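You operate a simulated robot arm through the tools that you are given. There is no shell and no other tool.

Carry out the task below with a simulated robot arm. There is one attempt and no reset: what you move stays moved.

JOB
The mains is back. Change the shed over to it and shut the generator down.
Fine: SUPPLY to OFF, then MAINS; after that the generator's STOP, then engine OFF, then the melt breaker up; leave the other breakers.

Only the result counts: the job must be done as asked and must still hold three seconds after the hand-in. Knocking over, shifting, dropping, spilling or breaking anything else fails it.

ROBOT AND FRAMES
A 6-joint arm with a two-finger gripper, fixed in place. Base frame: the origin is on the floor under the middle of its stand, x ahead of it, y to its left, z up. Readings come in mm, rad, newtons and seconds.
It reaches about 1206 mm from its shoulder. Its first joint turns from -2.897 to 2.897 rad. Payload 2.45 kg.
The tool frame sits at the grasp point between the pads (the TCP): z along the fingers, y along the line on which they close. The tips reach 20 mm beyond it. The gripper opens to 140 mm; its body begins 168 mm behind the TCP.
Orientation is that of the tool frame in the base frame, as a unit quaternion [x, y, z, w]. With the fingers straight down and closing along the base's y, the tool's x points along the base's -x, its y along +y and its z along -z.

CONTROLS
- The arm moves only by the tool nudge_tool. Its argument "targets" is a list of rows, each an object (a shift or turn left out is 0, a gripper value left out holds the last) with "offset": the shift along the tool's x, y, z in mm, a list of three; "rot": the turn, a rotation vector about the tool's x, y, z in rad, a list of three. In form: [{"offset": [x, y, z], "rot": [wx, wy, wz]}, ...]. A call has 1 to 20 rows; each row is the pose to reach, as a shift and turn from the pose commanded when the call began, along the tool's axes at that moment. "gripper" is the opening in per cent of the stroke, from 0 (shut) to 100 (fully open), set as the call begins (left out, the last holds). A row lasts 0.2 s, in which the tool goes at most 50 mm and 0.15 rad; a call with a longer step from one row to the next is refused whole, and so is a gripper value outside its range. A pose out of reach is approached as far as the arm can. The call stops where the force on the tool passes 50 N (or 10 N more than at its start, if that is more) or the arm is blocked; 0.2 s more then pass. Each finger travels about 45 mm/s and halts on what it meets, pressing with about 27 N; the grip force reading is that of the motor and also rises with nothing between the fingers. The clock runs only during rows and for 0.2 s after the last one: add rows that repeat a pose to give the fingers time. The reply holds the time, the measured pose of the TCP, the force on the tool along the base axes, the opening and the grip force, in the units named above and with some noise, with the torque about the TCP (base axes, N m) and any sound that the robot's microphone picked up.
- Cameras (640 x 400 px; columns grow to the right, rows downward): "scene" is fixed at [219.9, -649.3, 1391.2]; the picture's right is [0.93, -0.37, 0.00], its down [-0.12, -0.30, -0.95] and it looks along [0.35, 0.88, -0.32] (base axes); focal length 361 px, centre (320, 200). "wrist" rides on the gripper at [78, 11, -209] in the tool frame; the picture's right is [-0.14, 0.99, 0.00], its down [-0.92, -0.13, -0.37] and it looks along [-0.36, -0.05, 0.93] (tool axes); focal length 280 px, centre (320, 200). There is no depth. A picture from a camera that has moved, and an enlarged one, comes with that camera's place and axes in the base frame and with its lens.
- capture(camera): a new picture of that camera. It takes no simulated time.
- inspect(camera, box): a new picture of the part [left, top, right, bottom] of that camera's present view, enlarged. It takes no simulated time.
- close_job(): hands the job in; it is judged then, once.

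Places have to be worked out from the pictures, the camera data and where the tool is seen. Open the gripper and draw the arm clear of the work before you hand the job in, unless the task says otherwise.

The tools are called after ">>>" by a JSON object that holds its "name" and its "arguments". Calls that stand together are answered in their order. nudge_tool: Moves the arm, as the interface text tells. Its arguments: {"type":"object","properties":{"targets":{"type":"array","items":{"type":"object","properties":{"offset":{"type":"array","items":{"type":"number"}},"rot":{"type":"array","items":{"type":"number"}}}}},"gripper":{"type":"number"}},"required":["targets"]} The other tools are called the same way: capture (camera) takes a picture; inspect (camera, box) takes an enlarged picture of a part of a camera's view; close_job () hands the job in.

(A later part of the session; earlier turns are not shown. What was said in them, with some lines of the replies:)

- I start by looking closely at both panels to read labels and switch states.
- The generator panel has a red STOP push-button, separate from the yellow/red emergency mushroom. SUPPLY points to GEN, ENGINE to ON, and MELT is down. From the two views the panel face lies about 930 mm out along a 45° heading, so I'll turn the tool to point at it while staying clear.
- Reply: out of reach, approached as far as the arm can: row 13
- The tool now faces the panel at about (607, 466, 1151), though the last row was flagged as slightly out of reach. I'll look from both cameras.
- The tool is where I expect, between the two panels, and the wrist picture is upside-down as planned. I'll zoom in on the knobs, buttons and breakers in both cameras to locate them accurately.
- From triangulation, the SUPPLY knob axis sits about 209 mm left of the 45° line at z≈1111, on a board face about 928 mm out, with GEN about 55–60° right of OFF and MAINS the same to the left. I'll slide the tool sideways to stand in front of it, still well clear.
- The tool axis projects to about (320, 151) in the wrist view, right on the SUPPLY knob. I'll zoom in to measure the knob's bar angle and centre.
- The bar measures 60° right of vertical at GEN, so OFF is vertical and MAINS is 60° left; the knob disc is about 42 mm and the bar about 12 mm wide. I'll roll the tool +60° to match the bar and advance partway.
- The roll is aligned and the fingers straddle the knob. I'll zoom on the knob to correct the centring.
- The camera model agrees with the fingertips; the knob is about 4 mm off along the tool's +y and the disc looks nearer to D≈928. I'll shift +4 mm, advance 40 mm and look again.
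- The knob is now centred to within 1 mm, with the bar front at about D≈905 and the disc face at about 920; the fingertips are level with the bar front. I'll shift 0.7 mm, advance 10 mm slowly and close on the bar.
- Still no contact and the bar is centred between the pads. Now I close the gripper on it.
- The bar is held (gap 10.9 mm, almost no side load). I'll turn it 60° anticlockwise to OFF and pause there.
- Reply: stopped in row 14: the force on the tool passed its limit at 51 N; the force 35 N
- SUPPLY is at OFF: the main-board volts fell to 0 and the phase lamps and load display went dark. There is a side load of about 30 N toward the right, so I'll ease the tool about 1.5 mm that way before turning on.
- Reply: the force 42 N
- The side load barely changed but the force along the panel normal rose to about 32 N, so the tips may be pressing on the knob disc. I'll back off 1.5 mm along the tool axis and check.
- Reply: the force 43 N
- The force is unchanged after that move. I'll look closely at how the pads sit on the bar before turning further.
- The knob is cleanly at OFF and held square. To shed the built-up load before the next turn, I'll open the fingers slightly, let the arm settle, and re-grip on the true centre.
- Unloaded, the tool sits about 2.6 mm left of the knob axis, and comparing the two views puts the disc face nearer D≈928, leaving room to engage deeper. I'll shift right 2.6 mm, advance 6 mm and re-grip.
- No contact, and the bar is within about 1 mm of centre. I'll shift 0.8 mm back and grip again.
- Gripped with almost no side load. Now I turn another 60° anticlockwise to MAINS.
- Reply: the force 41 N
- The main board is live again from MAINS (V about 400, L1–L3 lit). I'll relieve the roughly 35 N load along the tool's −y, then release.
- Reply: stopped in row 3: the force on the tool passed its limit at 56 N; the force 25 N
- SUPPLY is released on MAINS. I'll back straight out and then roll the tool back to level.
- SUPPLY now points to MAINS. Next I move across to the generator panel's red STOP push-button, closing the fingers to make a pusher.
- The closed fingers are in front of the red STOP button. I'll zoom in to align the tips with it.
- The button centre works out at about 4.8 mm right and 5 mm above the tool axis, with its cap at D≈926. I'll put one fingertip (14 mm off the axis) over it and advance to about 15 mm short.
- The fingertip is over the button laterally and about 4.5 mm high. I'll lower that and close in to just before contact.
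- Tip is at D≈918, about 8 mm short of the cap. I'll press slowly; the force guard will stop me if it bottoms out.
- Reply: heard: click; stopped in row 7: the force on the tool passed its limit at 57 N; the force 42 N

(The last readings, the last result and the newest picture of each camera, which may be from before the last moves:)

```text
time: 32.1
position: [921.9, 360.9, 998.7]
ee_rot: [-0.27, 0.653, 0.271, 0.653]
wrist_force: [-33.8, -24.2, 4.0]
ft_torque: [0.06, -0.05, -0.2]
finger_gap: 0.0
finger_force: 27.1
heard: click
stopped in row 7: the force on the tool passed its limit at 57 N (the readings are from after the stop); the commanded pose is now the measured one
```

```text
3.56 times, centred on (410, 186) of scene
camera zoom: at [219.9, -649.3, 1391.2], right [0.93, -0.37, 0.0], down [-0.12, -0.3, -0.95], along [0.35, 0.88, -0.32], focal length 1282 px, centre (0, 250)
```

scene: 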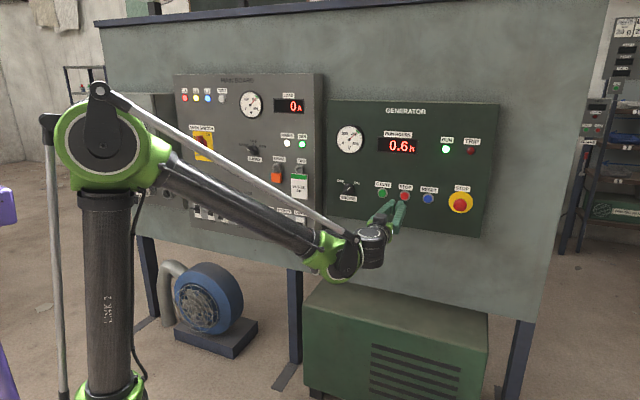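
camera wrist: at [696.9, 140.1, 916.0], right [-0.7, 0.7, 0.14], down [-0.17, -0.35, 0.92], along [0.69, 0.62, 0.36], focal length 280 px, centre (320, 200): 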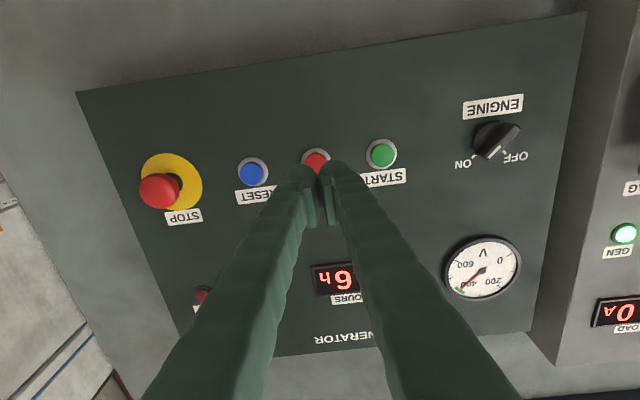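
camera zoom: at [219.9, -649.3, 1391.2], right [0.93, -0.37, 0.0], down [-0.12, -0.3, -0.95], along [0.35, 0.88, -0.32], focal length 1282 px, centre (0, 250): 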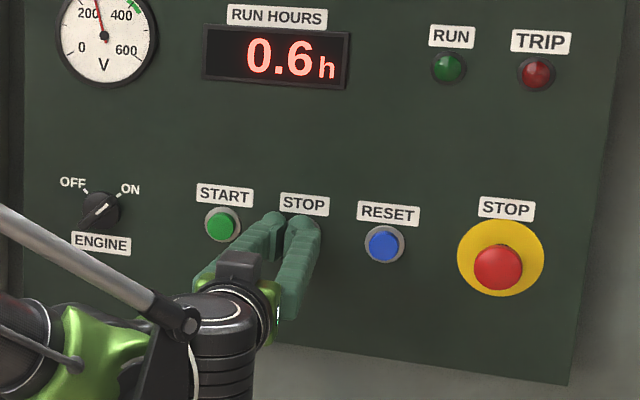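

Click heard; the RUN lamp is out and the generator voltage is falling. I back away from the button.

>>> {"name": "nudge_tool", "arguments": {"targets": [{"offset": [0, 0, -15]}, {"offset": [0, 0, -45]}, {"offset": [0, 0, -85]}, {"offset": [0, 0, -85]}]}}

>>> {"name": "inspect", "arguments": {"camera": "scene", "box": [320, 130, 500, 242]}}

```text
time: 33.1
position: [864.6, 303.7, 996.8]
ee_rot: [-0.271, 0.653, 0.272, 0.652]
wrist_force: [0.8, -1.3, 0.1]
ft_torque: [0.02, -0.01, -0.02]
finger_gap: 0.3
finger_force: 26.7
```

```text
3.56 times, centred on (410, 186) of scene
camera zoom: at [219.9, -649.3, 1391.2], right [0.93, -0.37, 0.0], down [-0.12, -0.3, -0.95], along [0.35, 0.88, -0.32], focal length 1282 px, centre (0, 250)
```

zoom: 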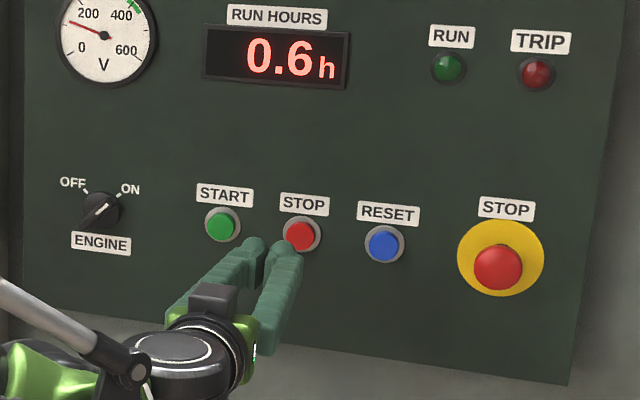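

The button has sprung back and the generator is running down. I'll move to the ENGINE knob (about 200 mm right of the 45° line, z≈996), rolling +45° to match its ON position and opening the fingers.

>>> {"name": "nudge_tool", "arguments": {"targets": [{"offset": [0, 35, 0]}, {"offset": [0, 75, 0], "rot": [0, 0, 0.13]}, {"offset": [0, 115, 0], "rot": [0, 0, 0.26]}, {"offset": [0, 155, 0], "rot": [0, 0, 0.39]}, {"offset": [0, 185, 0], "rot": [0, 0, 0.52]}, {"offset": [0, 196, 0], "rot": [0, 0, 0.65]}, {"offset": [0, 196, 0], "rot": [0, 0, 0.785]}, {"offset": [0, 196, 0], "rot": [0, 0, 0.785]}, {"offset": [0, 196, 0], "rot": [0, 0, 0.785]}, {"offset": [0, 196, 0], "rot": [0, 0, 0.785]}], "gripper": 35}}

>>> {"name": "inspect", "arguments": {"camera": "wrist", "box": [240, 110, 400, 210]}}

>>> {"name": "inspect", "arguments": {"camera": "scene", "box": [310, 160, 390, 210]}}

```text
time: 35.3
position: [725.6, 441.2, 997.7]
ee_rot: [0.001, 0.708, 0.499, 0.499]
wrist_force: [-0.2, 0.1, -0.2]
ft_torque: [0.02, 0.02, 0.01]
finger_gap: 48.9
finger_force: 0.1
```

```text
4.00 times, centred on (320, 160) of wrist
camera zoom: at [533.8, 337.2, 949.5], right [-0.43, 0.43, 0.8], down [0.27, -0.78, 0.56], along [0.87, 0.45, 0.22], focal length 1122 px, centre (320, 360)
```

zoom: 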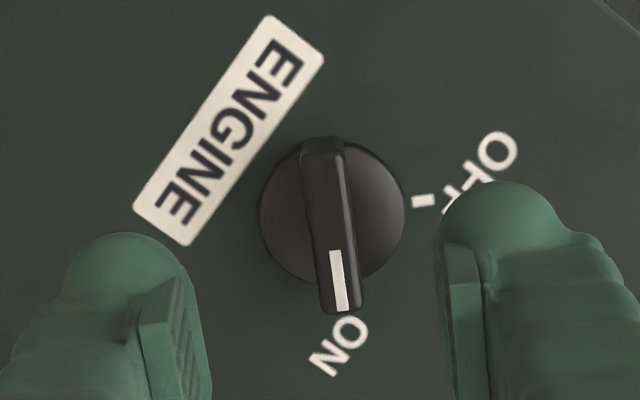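

```text
8.00 times, centred on (350, 185) of scene
camera zoom: at [219.9, -649.3, 1391.2], right [0.93, -0.37, 0.0], down [-0.12, -0.3, -0.95], along [0.35, 0.88, -0.32], focal length 2885 px, centre (80, 320)
```

zoom: 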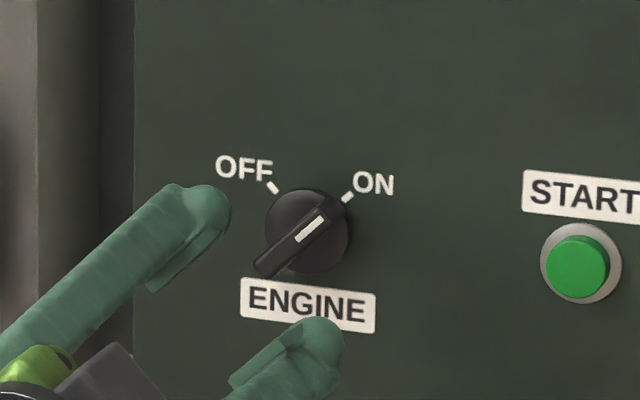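

The knob bar is aligned with the tool roll; the knob is about 3.7 mm off along +y. I'll correct and advance 45 mm, then re-measure.

>>> {"name": "nudge_tool", "arguments": {"targets": [{"offset": [1, 3.7, 15]}, {"offset": [1, 3.7, 30]}, {"offset": [1, 3.7, 45]}, {"offset": [1, 3.7, 45]}, {"offset": [1, 3.7, 45]}]}}

>>> {"name": "inspect", "arguments": {"camera": "wrist", "box": [240, 120, 400, 220]}}

```text
time: 36.5
position: [754.3, 474.6, 997.9]
ee_rot: [0.001, 0.708, 0.5, 0.499]
wrist_force: [-0.4, -0.6, 0.1]
ft_torque: [-0.04, -0.01, 0.01]
finger_gap: 49.0
finger_force: 0.1
```

```text
4.00 times, centred on (320, 170) of wrist
camera zoom: at [562.2, 371.6, 950.3], right [-0.43, 0.43, 0.8], down [0.27, -0.78, 0.56], along [0.87, 0.45, 0.22], focal length 1122 px, centre (320, 320)
```

zoom: 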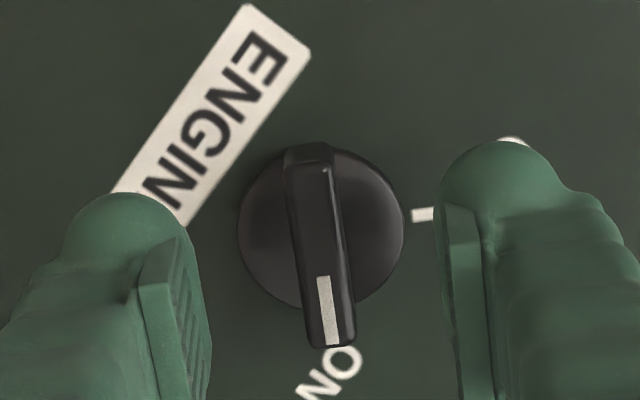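

Now centred within half a millimetre. I'll advance 27 mm slowly toward the bar and check for contact.

>>> {"name": "nudge_tool", "arguments": {"targets": [{"offset": [0, 0.3, 8]}, {"offset": [0, 0.3, 15]}, {"offset": [0, 0.3, 20]}, {"offset": [0, 0.3, 24]}, {"offset": [0, 0.3, 27]}, {"offset": [0, 0.3, 27]}, {"offset": [0, 0.3, 27]}]}}

>>> {"name": "inspect", "arguments": {"camera": "wrist", "box": [240, 130, 400, 230]}}

>>> {"name": "inspect", "arguments": {"camera": "scene", "box": [310, 160, 390, 210]}}

```text
time: 38.1
position: [772.1, 493.4, 998.5]
ee_rot: [0.001, 0.708, 0.501, 0.498]
wrist_force: [-0.2, 0.8, 0.2]
ft_torque: [0.01, -0.01, -0.02]
finger_gap: 49.0
finger_force: 0.0
```

```text
4.00 times, centred on (320, 180) of wrist
camera zoom: at [580.9, 391.1, 951.7], right [-0.43, 0.43, 0.8], down [0.27, -0.78, 0.56], along [0.87, 0.45, 0.22], focal length 1122 px, centre (320, 280)
```

zoom: 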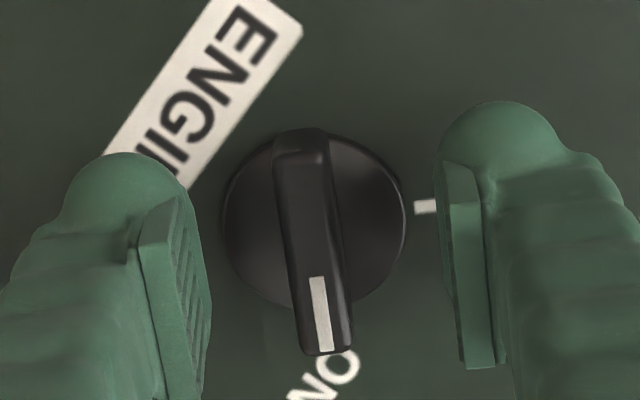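

```text
8.00 times, centred on (350, 185) of scene
camera zoom: at [219.9, -649.3, 1391.2], right [0.93, -0.37, 0.0], down [-0.12, -0.3, -0.95], along [0.35, 0.88, -0.32], focal length 2885 px, centre (80, 320)
```

zoom: 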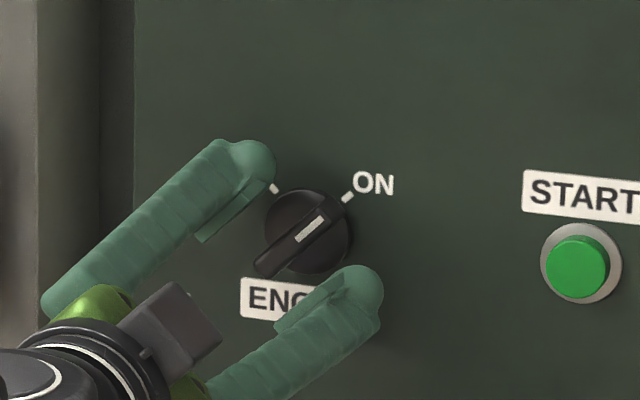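

Column check shows −1.3 mm along y, and comparing with the SUPPLY knob experience suggests about −2.5 mm along x. I'll apply both, advance the last 6 mm, and verify before gripping.

>>> {"name": "nudge_tool", "arguments": {"targets": [{"offset": [-1.2, -0.7, 0]}, {"offset": [-2.5, -1.3, 2]}, {"offset": [-2.5, -1.3, 4]}, {"offset": [-2.5, -1.3, 6]}, {"offset": [-2.5, -1.3, 6]}, {"offset": [-2.5, -1.3, 6]}]}}

>>> {"name": "inspect", "arguments": {"camera": "wrist", "box": [240, 130, 400, 230]}}

```text
time: 39.5
position: [780.0, 498.0, 1001.1]
ee_rot: [0.0, 0.708, 0.5, 0.499]
wrist_force: [0.0, -0.2, -0.3]
ft_torque: [0.03, 0.01, -0.01]
finger_gap: 48.8
finger_force: 0.0
```

```text
4.00 times, centred on (320, 180) of wrist
camera zoom: at [588.4, 393.6, 952.5], right [-0.43, 0.43, 0.8], down [0.27, -0.78, 0.56], along [0.87, 0.45, 0.22], focal length 1122 px, centre (320, 280)
```

zoom: 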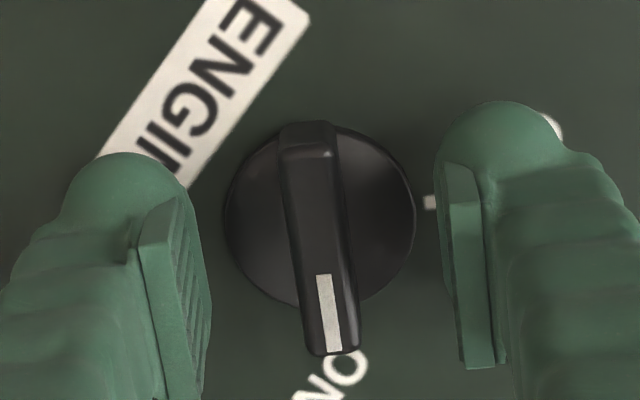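

Centred with no contact. Closing on the ENGINE bar.

>>> {"name": "nudge_tool", "arguments": {"targets": [{"offset": [0, 0, 0]}, {"offset": [0, 0, 0]}, {"offset": [0, 0, 0]}, {"offset": [0, 0, 0]}, {"offset": [0, 0, 0]}, {"offset": [0, 0, 0]}], "gripper": 0}}

>>> {"name": "inspect", "arguments": {"camera": "scene", "box": [320, 110, 500, 222]}}

```text
time: 40.9
position: [779.4, 496.8, 1001.1]
ee_rot: [0.0, 0.708, 0.5, 0.499]
wrist_force: [0.3, 2.1, 5.4]
ft_torque: [0.02, -0.05, 0.02]
finger_gap: 11.1
finger_force: 37.8
```

```text
3.56 times, centred on (410, 166) of scene
camera zoom: at [219.9, -649.3, 1391.2], right [0.93, -0.37, 0.0], down [-0.12, -0.3, -0.95], along [0.35, 0.88, -0.32], focal length 1282 px, centre (0, 321)
```

zoom: 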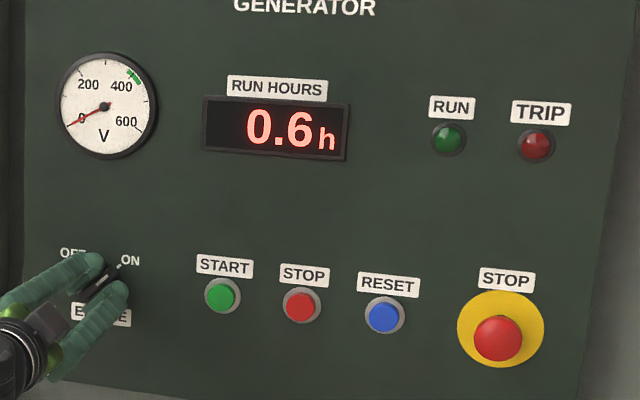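

The generator has run down to 0 V with RUN out. The bar is gripped, so I turn it 90° anticlockwise to OFF.

>>> {"name": "nudge_tool", "arguments": {"targets": [{"rot": [0, 0, -0.1]}, {"rot": [0, 0, -0.2]}, {"rot": [0, 0, -0.3]}, {"rot": [0, 0, -0.4]}, {"rot": [0, 0, -0.5]}, {"rot": [0, 0, -0.6]}, {"rot": [0, 0, -0.7]}, {"rot": [0, 0, -0.8]}, {"rot": [0, 0, -0.9]}, {"rot": [0, 0, -1.0]}, {"rot": [0, 0, -1.1]}, {"rot": [0, 0, -1.2]}, {"rot": [0, 0, -1.3]}, {"rot": [0, 0, -1.4]}, {"rot": [0, 0, -1.5]}, {"rot": [0, 0, -1.571]}, {"rot": [0, 0, -1.571]}]}}

>>> {"name": "inspect", "arguments": {"camera": "wrist", "box": [240, 130, 400, 230]}}

>>> {"name": "inspect", "arguments": {"camera": "scene", "box": [320, 110, 500, 222]}}

```text
time: 44.5
position: [779.1, 496.5, 1000.8]
ee_rot: [-0.501, 0.5, 0.001, 0.706]
wrist_force: [-34.0, -2.5, -36.5]
ft_torque: [-0.26, 0.33, 0.23]
finger_gap: 10.9
finger_force: 38.2
```

```text
4.00 times, centred on (320, 180) of wrist
camera zoom: at [666.3, 315.9, 937.6], right [-0.57, 0.56, -0.6], down [-0.66, 0.14, 0.74], along [0.5, 0.82, 0.29], focal length 1122 px, centre (320, 280)
```

zoom: 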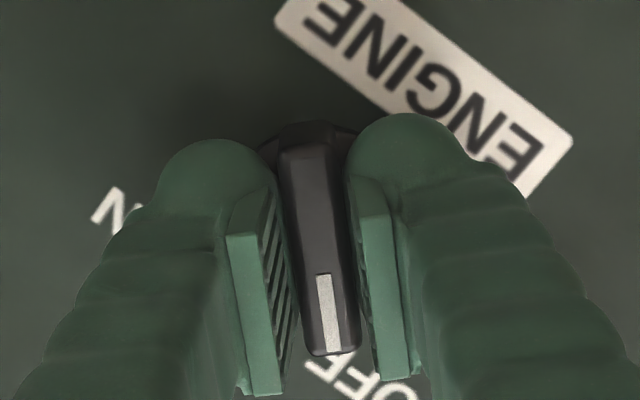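

```text
3.56 times, centred on (410, 166) of scene
camera zoom: at [219.9, -649.3, 1391.2], right [0.93, -0.37, 0.0], down [-0.12, -0.3, -0.95], along [0.35, 0.88, -0.32], focal length 1282 px, centre (0, 321)
```

zoom: 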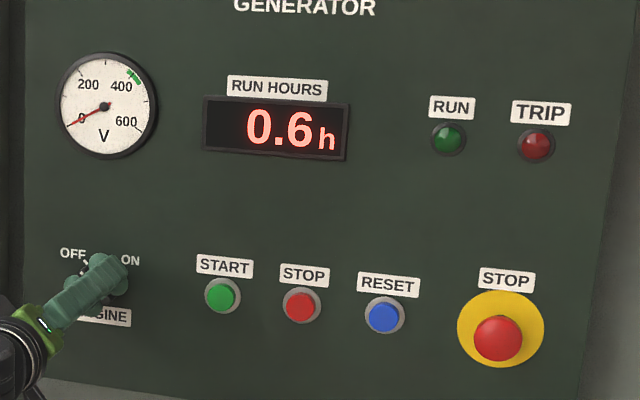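

ENGINE looks to be at OFF. I'll relieve the side load (about 40 N along +y) by 2.5 mm and then open.

>>> {"name": "nudge_tool", "arguments": {"targets": [{"offset": [0, 1.2, 0]}, {"offset": [0, 2.5, 0]}]}}

>>> {"name": "nudge_tool", "arguments": {"targets": [{"offset": [0, 0, 0]}, {"offset": [0, 0, 0]}, {"offset": [0, 0, 0]}], "gripper": 30}}

>>> {"name": "inspect", "arguments": {"camera": "wrist", "box": [240, 130, 400, 230]}}

```text
time: 45.1
position: [780.0, 496.9, 1000.0]
ee_rot: [-0.5, 0.5, 0.001, 0.707]
wrist_force: [-10.7, 4.0, 16.2]
ft_torque: [0.04, -0.1, 0.06]
finger_gap: 10.8
finger_force: 38.3
```

```text
time: 45.9
position: [778.5, 497.5, 997.9]
ee_rot: [-0.5, 0.501, 0.001, 0.706]
wrist_force: [-0.5, -0.3, 0.7]
ft_torque: [0.0, -0.01, -0.04]
finger_gap: 42.2
finger_force: 0.1
```

```text
4.00 times, centred on (320, 180) of wrist
camera zoom: at [665.7, 316.5, 935.6], right [-0.57, 0.56, -0.6], down [-0.66, 0.14, 0.74], along [0.5, 0.81, 0.29], focal length 1122 px, centre (320, 280)
```

zoom: 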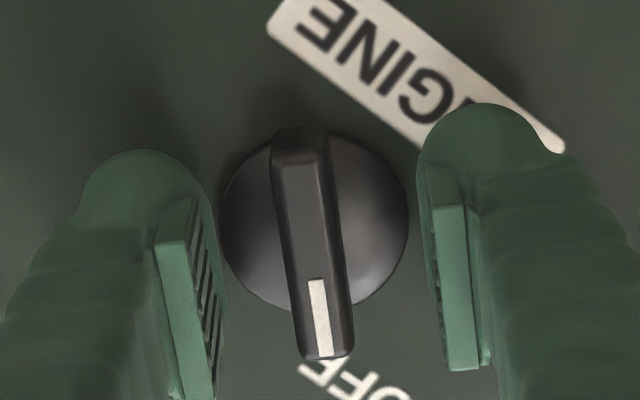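

ENGINE points at OFF and is released. I'll back out and level the tool.

>>> {"name": "nudge_tool", "arguments": {"targets": [{"offset": [0, 0, -20]}, {"offset": [0, 0, -50]}, {"offset": [0, 0, -85]}, {"offset": [0, 0, -100], "rot": [0, 0, 0.14]}, {"offset": [0, 0, -100], "rot": [0, 0, 0.28]}, {"offset": [0, 0, -100], "rot": [0, 0, 0.42]}, {"offset": [0, 0, -100], "rot": [0, 0, 0.56]}, {"offset": [0, 0, -100], "rot": [0, 0, 0.7]}, {"offset": [0, 0, -100], "rot": [0, 0, 0.785]}, {"offset": [0, 0, -100], "rot": [0, 0, 0.785]}]}}

>>> {"name": "capture", "arguments": {"camera": "scene"}}

>>> {"name": "inspect", "arguments": {"camera": "scene", "box": [170, 150, 330, 250]}}

>>> {"name": "inspect", "arguments": {"camera": "scene", "box": [310, 160, 390, 210]}}

```text
time: 48.1
position: [707.8, 427.6, 999.0]
ee_rot: [-0.27, 0.654, 0.271, 0.653]
wrist_force: [0.0, -0.1, -0.7]
ft_torque: [0.01, 0.0, -0.01]
finger_gap: 42.2
finger_force: 0.1
```

```text
taken
```

scene: 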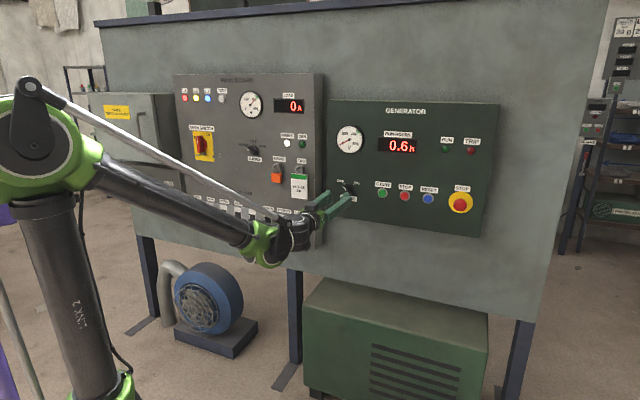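

```text
4.00 times, centred on (250, 200) of scene
camera zoom: at [219.9, -649.3, 1391.2], right [0.93, -0.37, 0.0], down [-0.12, -0.3, -0.95], along [0.35, 0.88, -0.32], focal length 1442 px, centre (600, 200)
```

zoom: 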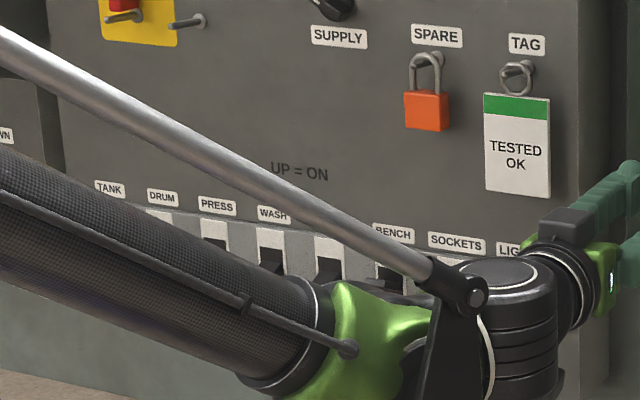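

```text
8.00 times, centred on (350, 185) of scene
camera zoom: at [219.9, -649.3, 1391.2], right [0.93, -0.37, 0.0], down [-0.12, -0.3, -0.95], along [0.35, 0.88, -0.32], focal length 2885 px, centre (80, 320)
```

zoom: 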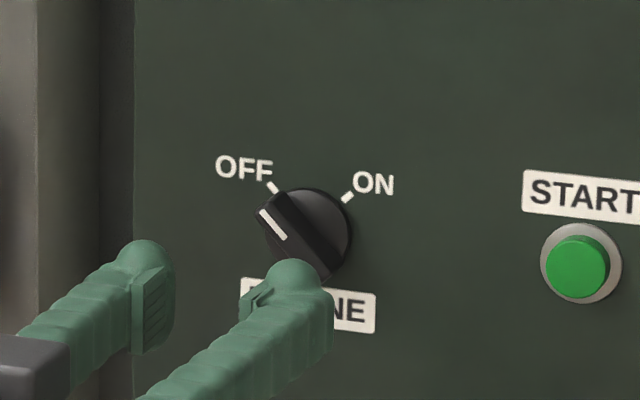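

SUPPLY is on MAINS, the GEN lamp is out and ENGINE is OFF. Next is the MELT breaker, which I place at about 237 mm left and z≈810, with breakers about 76 mm apart. I'll move in front of it and look before touching anything.

>>> {"name": "nudge_tool", "arguments": {"targets": [{"offset": [10, 36, -12]}, {"offset": [22, 74, -24]}, {"offset": [35, 112, -24]}, {"offset": [48, 150, -24]}, {"offset": [61, 188, -24]}, {"offset": [74, 226, -24]}, {"offset": [87, 264, -24]}, {"offset": [100, 302, -24]}, {"offset": [113, 340, -24]}, {"offset": [126, 378, -24]}, {"offset": [139, 412, -24]}, {"offset": [149, 435, -24]}, {"offset": [149, 435, -24]}, {"offset": [149, 435, -24]}], "gripper": 30}}

>>> {"name": "capture", "arguments": {"camera": "wrist"}}

>>> {"name": "capture", "arguments": {"camera": "scene"}}

```text
time: 51.1
position: [381.7, 719.4, 849.8]
ee_rot: [-0.27, 0.654, 0.27, 0.653]
wrist_force: [-1.3, 0.3, 0.0]
ft_torque: [-0.02, -0.03, 0.01]
finger_gap: 41.8
finger_force: 0.1
```

```text
taken
camera wrist: at [226.7, 580.1, 771.5], right [-0.7, 0.7, 0.14], down [-0.17, -0.35, 0.92], along [0.69, 0.62, 0.36], focal length 280 px, centre (320, 200)
```

wrist: 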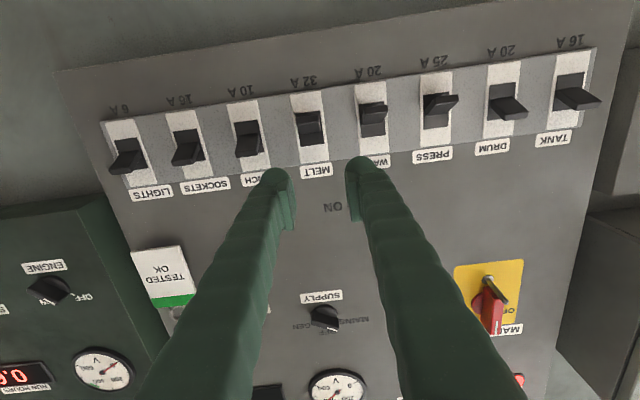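

```text
taken
```

scene: 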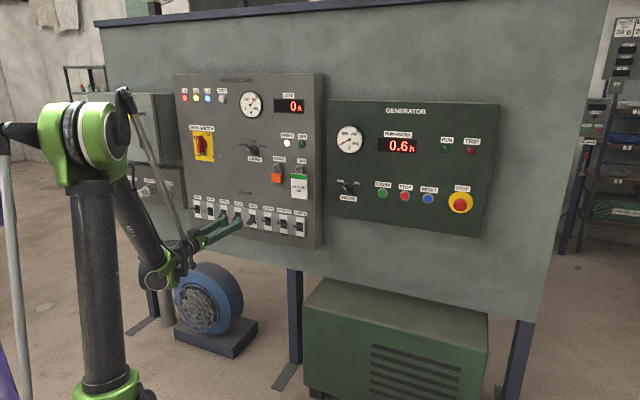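

MELT is directly ahead; its neighbours are WASH (down) and BENCH (up). I'll zoom on the levers.

>>> {"name": "inspect", "arguments": {"camera": "wrist", "box": [220, 70, 400, 182]}}

>>> {"name": "inspect", "arguments": {"camera": "scene", "box": [180, 185, 310, 245]}}

```text
3.56 times, centred on (310, 126) of wrist
camera zoom: at [226.7, 580.1, 771.5], right [-0.7, 0.7, 0.14], down [-0.17, -0.35, 0.92], along [0.69, 0.62, 0.36], focal length 997 px, centre (356, 463)
```

zoom: 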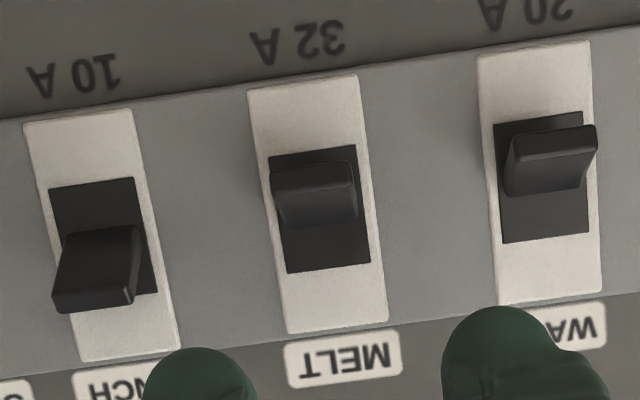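

```text
4.92 times, centred on (245, 215) of scene
camera zoom: at [219.9, -649.3, 1391.2], right [0.93, -0.37, 0.0], down [-0.12, -0.3, -0.95], along [0.35, 0.88, -0.32], focal length 1775 px, centre (689, 126)
```

zoom: 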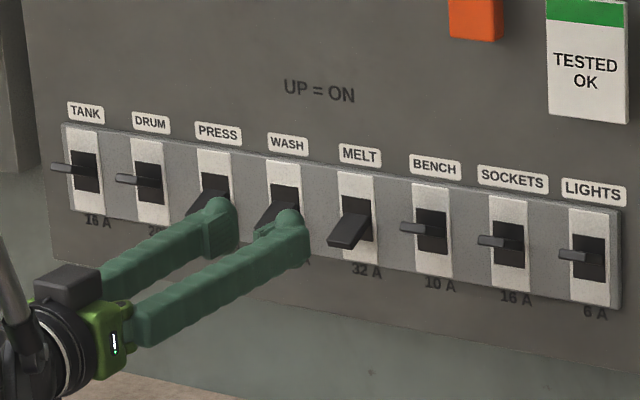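

The MELT lever tip works out at L≈−232, D≈896, z≈797, hinged at about z≈812. The plan is to come in underneath with closed fingers (about 44 mm tall) and lift. First I go below and short of it.

>>> {"name": "nudge_tool", "arguments": {"targets": [{"offset": [20, -3, 0]}, {"offset": [45, -6, 0]}, {"offset": [70, -6, 0]}, {"offset": [95, -6, 0]}, {"offset": [97, -6, 20]}, {"offset": [97, -6, 20]}, {"offset": [97, -6, 20]}], "gripper": 0}}

>>> {"name": "inspect", "arguments": {"camera": "wrist", "box": [240, 90, 400, 190]}}

>>> {"name": "inspect", "arguments": {"camera": "scene", "box": [190, 175, 302, 245]}}

```text
time: 52.7
position: [399.3, 727.8, 753.0]
ee_rot: [-0.271, 0.654, 0.271, 0.653]
wrist_force: [-0.3, 0.3, -0.3]
ft_torque: [-0.02, 0.01, 0.0]
finger_gap: 0.0
finger_force: 27.0
```

```text
4.00 times, centred on (320, 140) of wrist
camera zoom: at [244.8, 588.4, 675.4], right [-0.7, 0.7, 0.14], down [-0.17, -0.35, 0.92], along [0.69, 0.62, 0.36], focal length 1122 px, centre (320, 440)
```

zoom: 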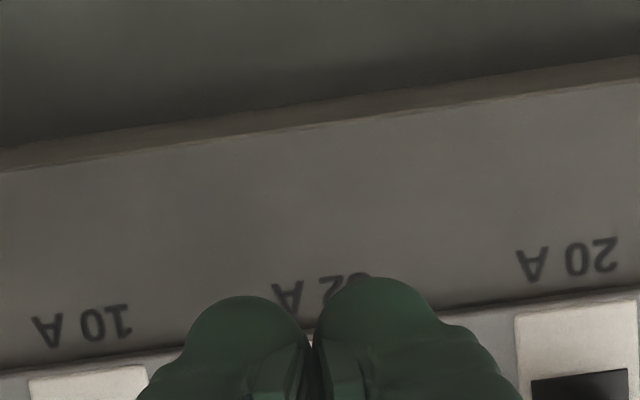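

```text
5.71 times, centred on (246, 210) of scene
camera zoom: at [219.9, -649.3, 1391.2], right [0.93, -0.37, 0.0], down [-0.12, -0.3, -0.95], along [0.35, 0.88, -0.32], focal length 2060 px, centre (743, 143)
```

zoom: 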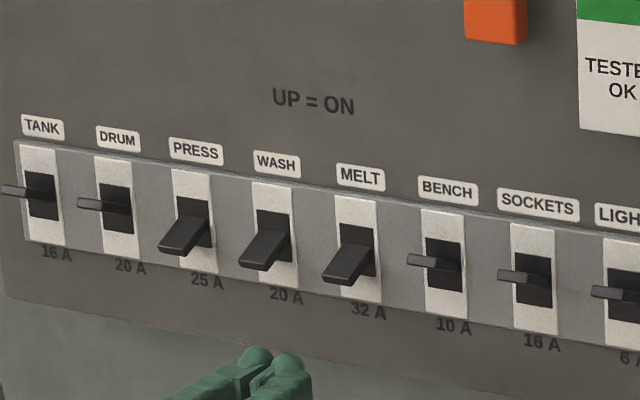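

The closed fingertips are below MELT's tip with clear space ahead. I advance to about 15 mm short of the board, still underneath the lever.

>>> {"name": "nudge_tool", "arguments": {"targets": [{"offset": [0, 0, 25]}, {"offset": [0, 0, 50]}, {"offset": [0, 0, 70]}, {"offset": [0, 0, 82]}, {"offset": [0, 0, 90]}, {"offset": [0, 0, 90]}, {"offset": [0, 0, 90]}]}}

>>> {"name": "inspect", "arguments": {"camera": "wrist", "box": [220, 110, 412, 230]}}

>>> {"name": "inspect", "arguments": {"camera": "scene", "box": [206, 190, 286, 240]}}

```text
time: 54.3
position: [465.8, 790.7, 752.2]
ee_rot: [-0.27, 0.654, 0.27, 0.653]
wrist_force: [0.1, 0.0, -0.4]
ft_torque: [-0.02, 0.02, 0.0]
finger_gap: 0.0
finger_force: 27.0
```

```text
3.33 times, centred on (316, 170) of wrist
camera zoom: at [311.3, 651.4, 674.9], right [-0.7, 0.7, 0.14], down [-0.17, -0.35, 0.92], along [0.69, 0.62, 0.36], focal length 935 px, centre (333, 300)
```

zoom: 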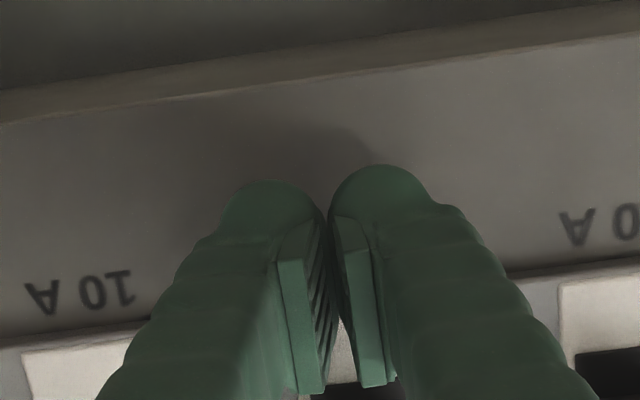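

```text
8.00 times, centred on (246, 215) of scene
camera zoom: at [219.9, -649.3, 1391.2], right [0.93, -0.37, 0.0], down [-0.12, -0.3, -0.95], along [0.35, 0.88, -0.32], focal length 2885 px, centre (912, 80)
```

zoom: 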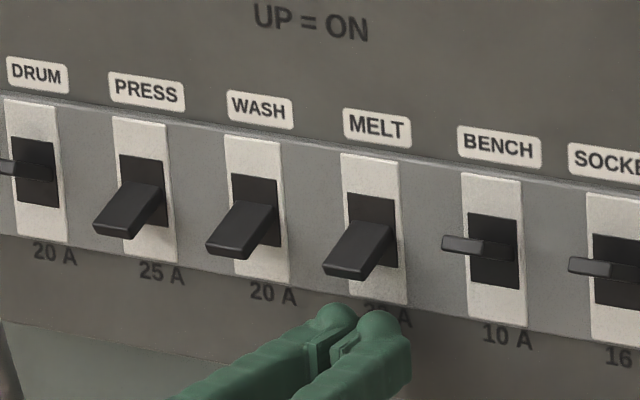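

The fingertips sit under MELT's lever (tip at D≈908), well clear of WASH and BENCH. I lift slowly to push the lever up.

>>> {"name": "nudge_tool", "arguments": {"targets": [{"offset": [-4, 0, 0]}, {"offset": [-8, 0, 0]}, {"offset": [-12, 0, 0]}, {"offset": [-15, 0, 0]}, {"offset": [-18, 0, 0]}, {"offset": [-21, 0, 0]}, {"offset": [-24, 0, 0]}, {"offset": [-27, 0, 0]}, {"offset": [-30, 0, 0]}]}}

>>> {"name": "inspect", "arguments": {"camera": "scene", "box": [206, 190, 286, 240]}}

```text
time: 56.3
position: [465.8, 791.0, 782.9]
ee_rot: [-0.271, 0.653, 0.271, 0.652]
wrist_force: [0.5, 0.5, 0.4]
ft_torque: [0.02, 0.0, 0.02]
finger_gap: 0.0
finger_force: 27.2
```

```text
8.00 times, centred on (246, 215) of scene
camera zoom: at [219.9, -649.3, 1391.2], right [0.93, -0.37, 0.0], down [-0.12, -0.3, -0.95], along [0.35, 0.88, -0.32], focal length 2885 px, centre (912, 80)
```

zoom: 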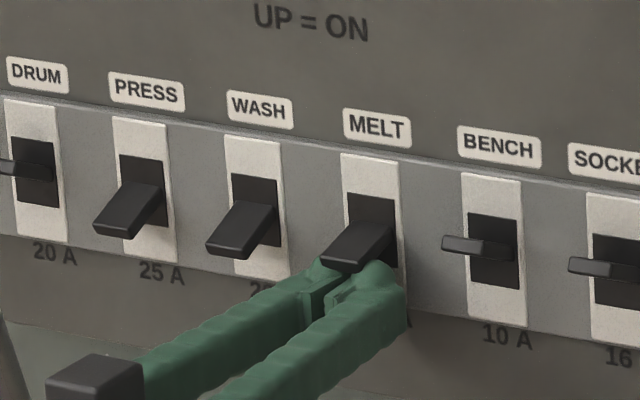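

The fingertips have just reached the underside of the lever with no load yet. I continue lifting.

>>> {"name": "nudge_tool", "arguments": {"targets": [{"offset": [-3, 0, 0]}, {"offset": [-6, 0, 0]}, {"offset": [-9, 0, 0]}, {"offset": [-12, 0, 0]}, {"offset": [-15, 0, 0]}, {"offset": [-18, 0, 0]}, {"offset": [-21, 0, 0]}, {"offset": [-24, 0, 0]}]}}

>>> {"name": "inspect", "arguments": {"camera": "scene", "box": [206, 190, 286, 240]}}

```text
time: 57.8
position: [465.3, 789.7, 799.3]
ee_rot: [-0.27, 0.655, 0.272, 0.651]
wrist_force: [-3.9, -1.1, -29.5]
ft_torque: [-0.19, 0.29, 0.2]
finger_gap: 5.9
finger_force: 29.9
stopped in row 7: the force on the tool passed its limit at 62 N (the readings are from after the stop); the commanded pose is now the measured one
```

```text
8.00 times, centred on (246, 215) of scene
camera zoom: at [219.9, -649.3, 1391.2], right [0.93, -0.37, 0.0], down [-0.12, -0.3, -0.95], along [0.35, 0.88, -0.32], focal length 2885 px, centre (912, 80)
```

zoom: 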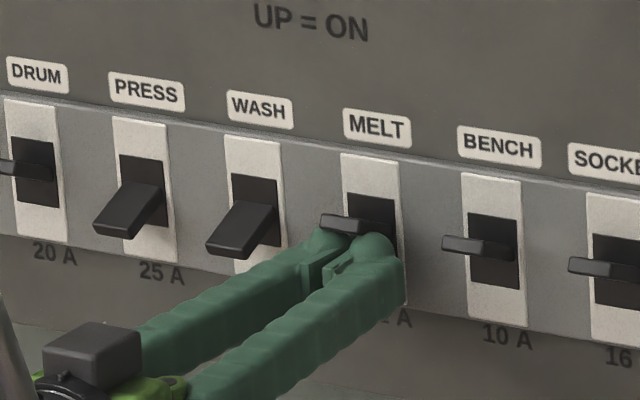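

MELT now sits level with BENCH's up position. I lower the fingers away and check that it stays up.

>>> {"name": "nudge_tool", "arguments": {"targets": [{"offset": [4, 0, 0]}, {"offset": [10, 0, 0]}, {"offset": [18, 0, 0]}, {"offset": [28, 0, 0]}, {"offset": [38, 0, 0]}, {"offset": [38, 0, 0]}]}}

>>> {"name": "inspect", "arguments": {"camera": "scene", "box": [206, 190, 286, 240]}}

>>> {"name": "capture", "arguments": {"camera": "scene"}}

```text
time: 59.1
position: [464.2, 789.8, 762.5]
ee_rot: [-0.27, 0.654, 0.272, 0.652]
wrist_force: [-0.2, 0.6, 0.7]
ft_torque: [-0.02, 0.01, -0.01]
finger_gap: 0.1
finger_force: 29.1
```

```text
8.00 times, centred on (246, 215) of scene
camera zoom: at [219.9, -649.3, 1391.2], right [0.93, -0.37, 0.0], down [-0.12, -0.3, -0.95], along [0.35, 0.88, -0.32], focal length 2885 px, centre (912, 80)
```

zoom: 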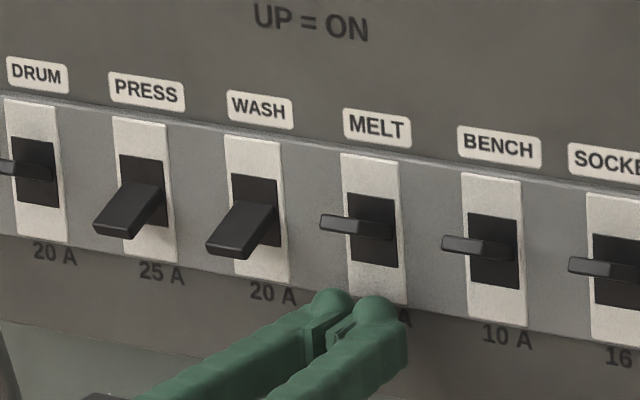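

```text
taken
```

scene: 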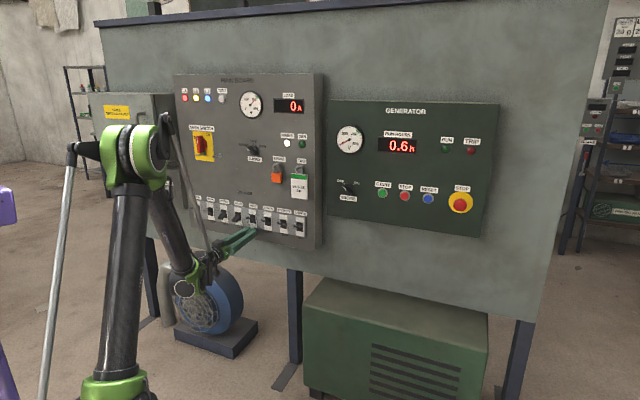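

MELT stays up on its own; WASH and PRESS remain down and the others up. Now I draw the arm straight back and open the gripper.

>>> {"name": "nudge_tool", "arguments": {"targets": [{"offset": [0, 0, -30]}, {"offset": [0, 0, -70]}, {"offset": [0, 0, -110]}, {"offset": [0, 0, -150]}, {"offset": [0, 0, -180]}, {"offset": [0, 0, -180]}], "gripper": 0}}

>>> {"name": "nudge_tool", "arguments": {"targets": [{"offset": [-20, -20, 0]}, {"offset": [-60, -40, 0]}, {"offset": [-100, -60, 0]}, {"offset": [-140, -80, 0]}, {"offset": [-180, -100, 0]}, {"offset": [-220, -110, 0]}, {"offset": [-220, -110, 0]}, {"offset": [-220, -110, 0]}], "gripper": 60}}

>>> {"name": "capture", "arguments": {"camera": "scene"}}

>>> {"name": "capture", "arguments": {"camera": "wrist"}}

>>> {"name": "inspect", "arguments": {"camera": "scene", "box": [170, 60, 330, 160]}}

>>> {"name": "inspect", "arguments": {"camera": "scene", "box": [320, 130, 500, 242]}}

```text
time: 60.5
position: [335.2, 659.9, 759.2]
ee_rot: [-0.27, 0.654, 0.271, 0.652]
wrist_force: [0.1, 0.2, 0.2]
ft_torque: [0.0, 0.01, -0.02]
finger_gap: 0.3
finger_force: 29.6
```

```text
time: 62.4
position: [416.0, 586.5, 981.4]
ee_rot: [-0.271, 0.654, 0.272, 0.652]
wrist_force: [-0.9, 0.2, 0.0]
ft_torque: [0.0, 0.0, -0.02]
finger_gap: 84.0
finger_force: 0.1
```

```text
taken
```

scene: 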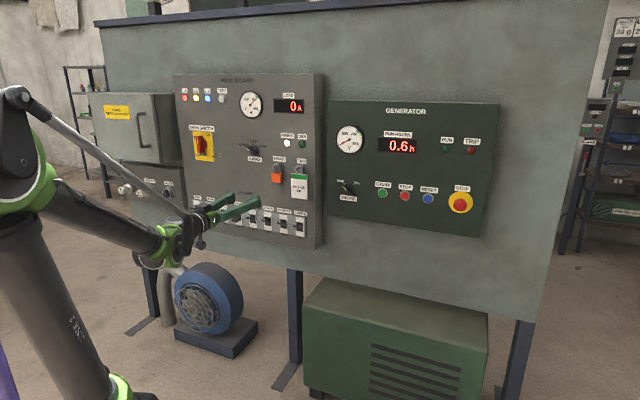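

```text
taken
camera wrist: at [261.1, 446.7, 903.7], right [-0.7, 0.7, 0.14], down [-0.17, -0.35, 0.92], along [0.69, 0.62, 0.36], focal length 280 px, centre (320, 200)
```

wrist: 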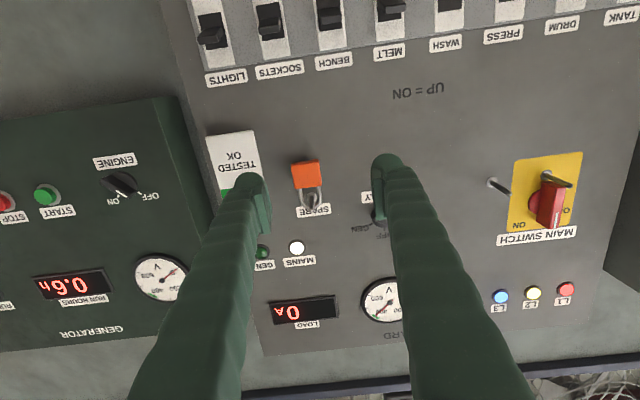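

```text
4.00 times, centred on (250, 110) of scene
camera zoom: at [219.9, -649.3, 1391.2], right [0.93, -0.37, 0.0], down [-0.12, -0.3, -0.95], along [0.35, 0.88, -0.32], focal length 1442 px, centre (600, 560)
```

zoom: 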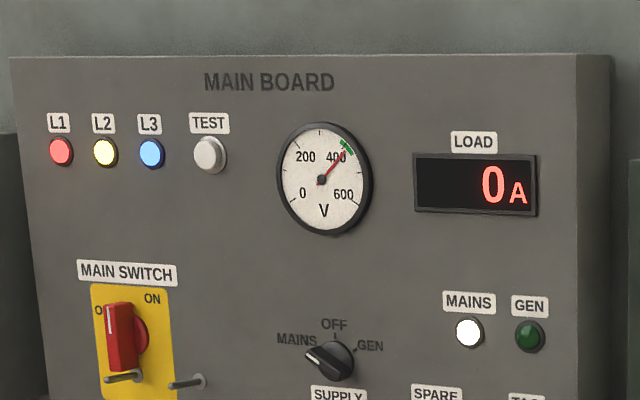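

```text
3.56 times, centred on (410, 186) of scene
camera zoom: at [219.9, -649.3, 1391.2], right [0.93, -0.37, 0.0], down [-0.12, -0.3, -0.95], along [0.35, 0.88, -0.32], focal length 1282 px, centre (0, 250)
```

zoom: 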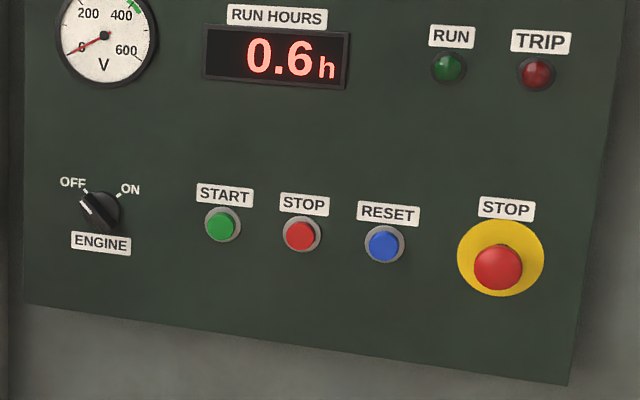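

Everything reads right: main board live on MAINS, GEN out, RUN out, 0 V on the generator, ENGINE OFF, no trip. I'll draw the arm up and further back, then check the breaker row unobstructed.

>>> {"name": "nudge_tool", "arguments": {"targets": [{"offset": [-40, -10, -5]}, {"offset": [-80, -20, -10]}, {"offset": [-120, -30, -15]}, {"offset": [-160, -40, -15]}, {"offset": [-200, -50, -15]}, {"offset": [-240, -60, -15]}, {"offset": [-270, -70, -15]}, {"offset": [-270, -70, -15]}, {"offset": [-270, -70, -15]}], "gripper": 100}}

>>> {"name": "capture", "arguments": {"camera": "scene"}}

>>> {"name": "inspect", "arguments": {"camera": "scene", "box": [170, 150, 330, 250]}}

```text
time: 64.3
position: [454.7, 522.1, 1253.6]
ee_rot: [-0.27, 0.654, 0.272, 0.652]
wrist_force: [-1.3, -0.6, -0.2]
ft_torque: [0.02, -0.01, -0.01]
finger_gap: 140.0
finger_force: 0.0
```

```text
taken
```

scene: 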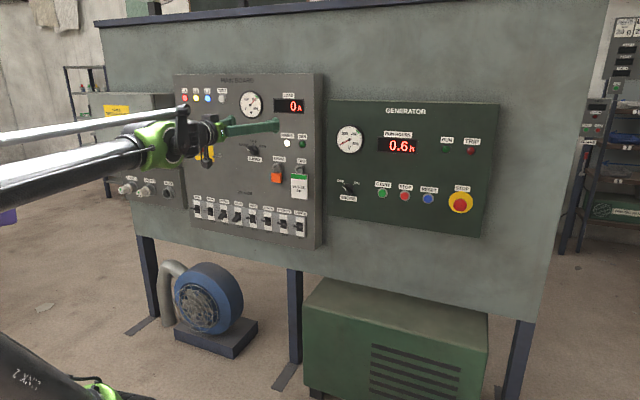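

```text
4.00 times, centred on (250, 200) of scene
camera zoom: at [219.9, -649.3, 1391.2], right [0.93, -0.37, 0.0], down [-0.12, -0.3, -0.95], along [0.35, 0.88, -0.32], focal length 1442 px, centre (600, 200)
```

zoom: 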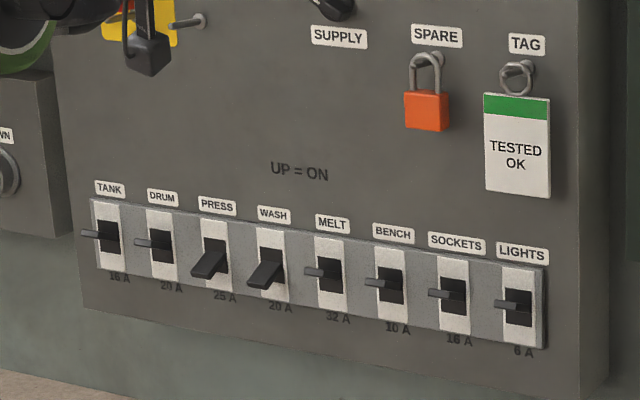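

The breaker row is right: MELT is up, PRESS and WASH are still down, and the rest are up as they were. The padlock and tag haven't moved, the gripper is open and the arm is clear, so I'm handing the job in.

>>> {"name": "close_job", "arguments": {}}

```text
The job is handed in.
```

The shed is on mains and the generator is shut down. I did the steps in the order you gave:

1. **SUPPLY:** I turned it from GEN to OFF, and the main board went dead. I then turned it to MAINS, and the board came back at about 400 V with L1–L3 lit.
2. **Generator STOP:** I pressed the red push-button, not the emergency mushroom. The RUN and GEN lamps went out and the generator ran down to 0 V, with no trip showing.
3. **ENGINE:** I turned it to OFF once the generator was at 0 V.
4. **MELT breaker:** It is up and stays up on its own. PRESS and WASH are still down, and the other breakers are still up as they were.

The LOAD display read 0 A throughout, including after MELT went up, so nothing showed as drawing current yet.

Nothing else was moved. The gripper is open and the arm is clear of the panels.
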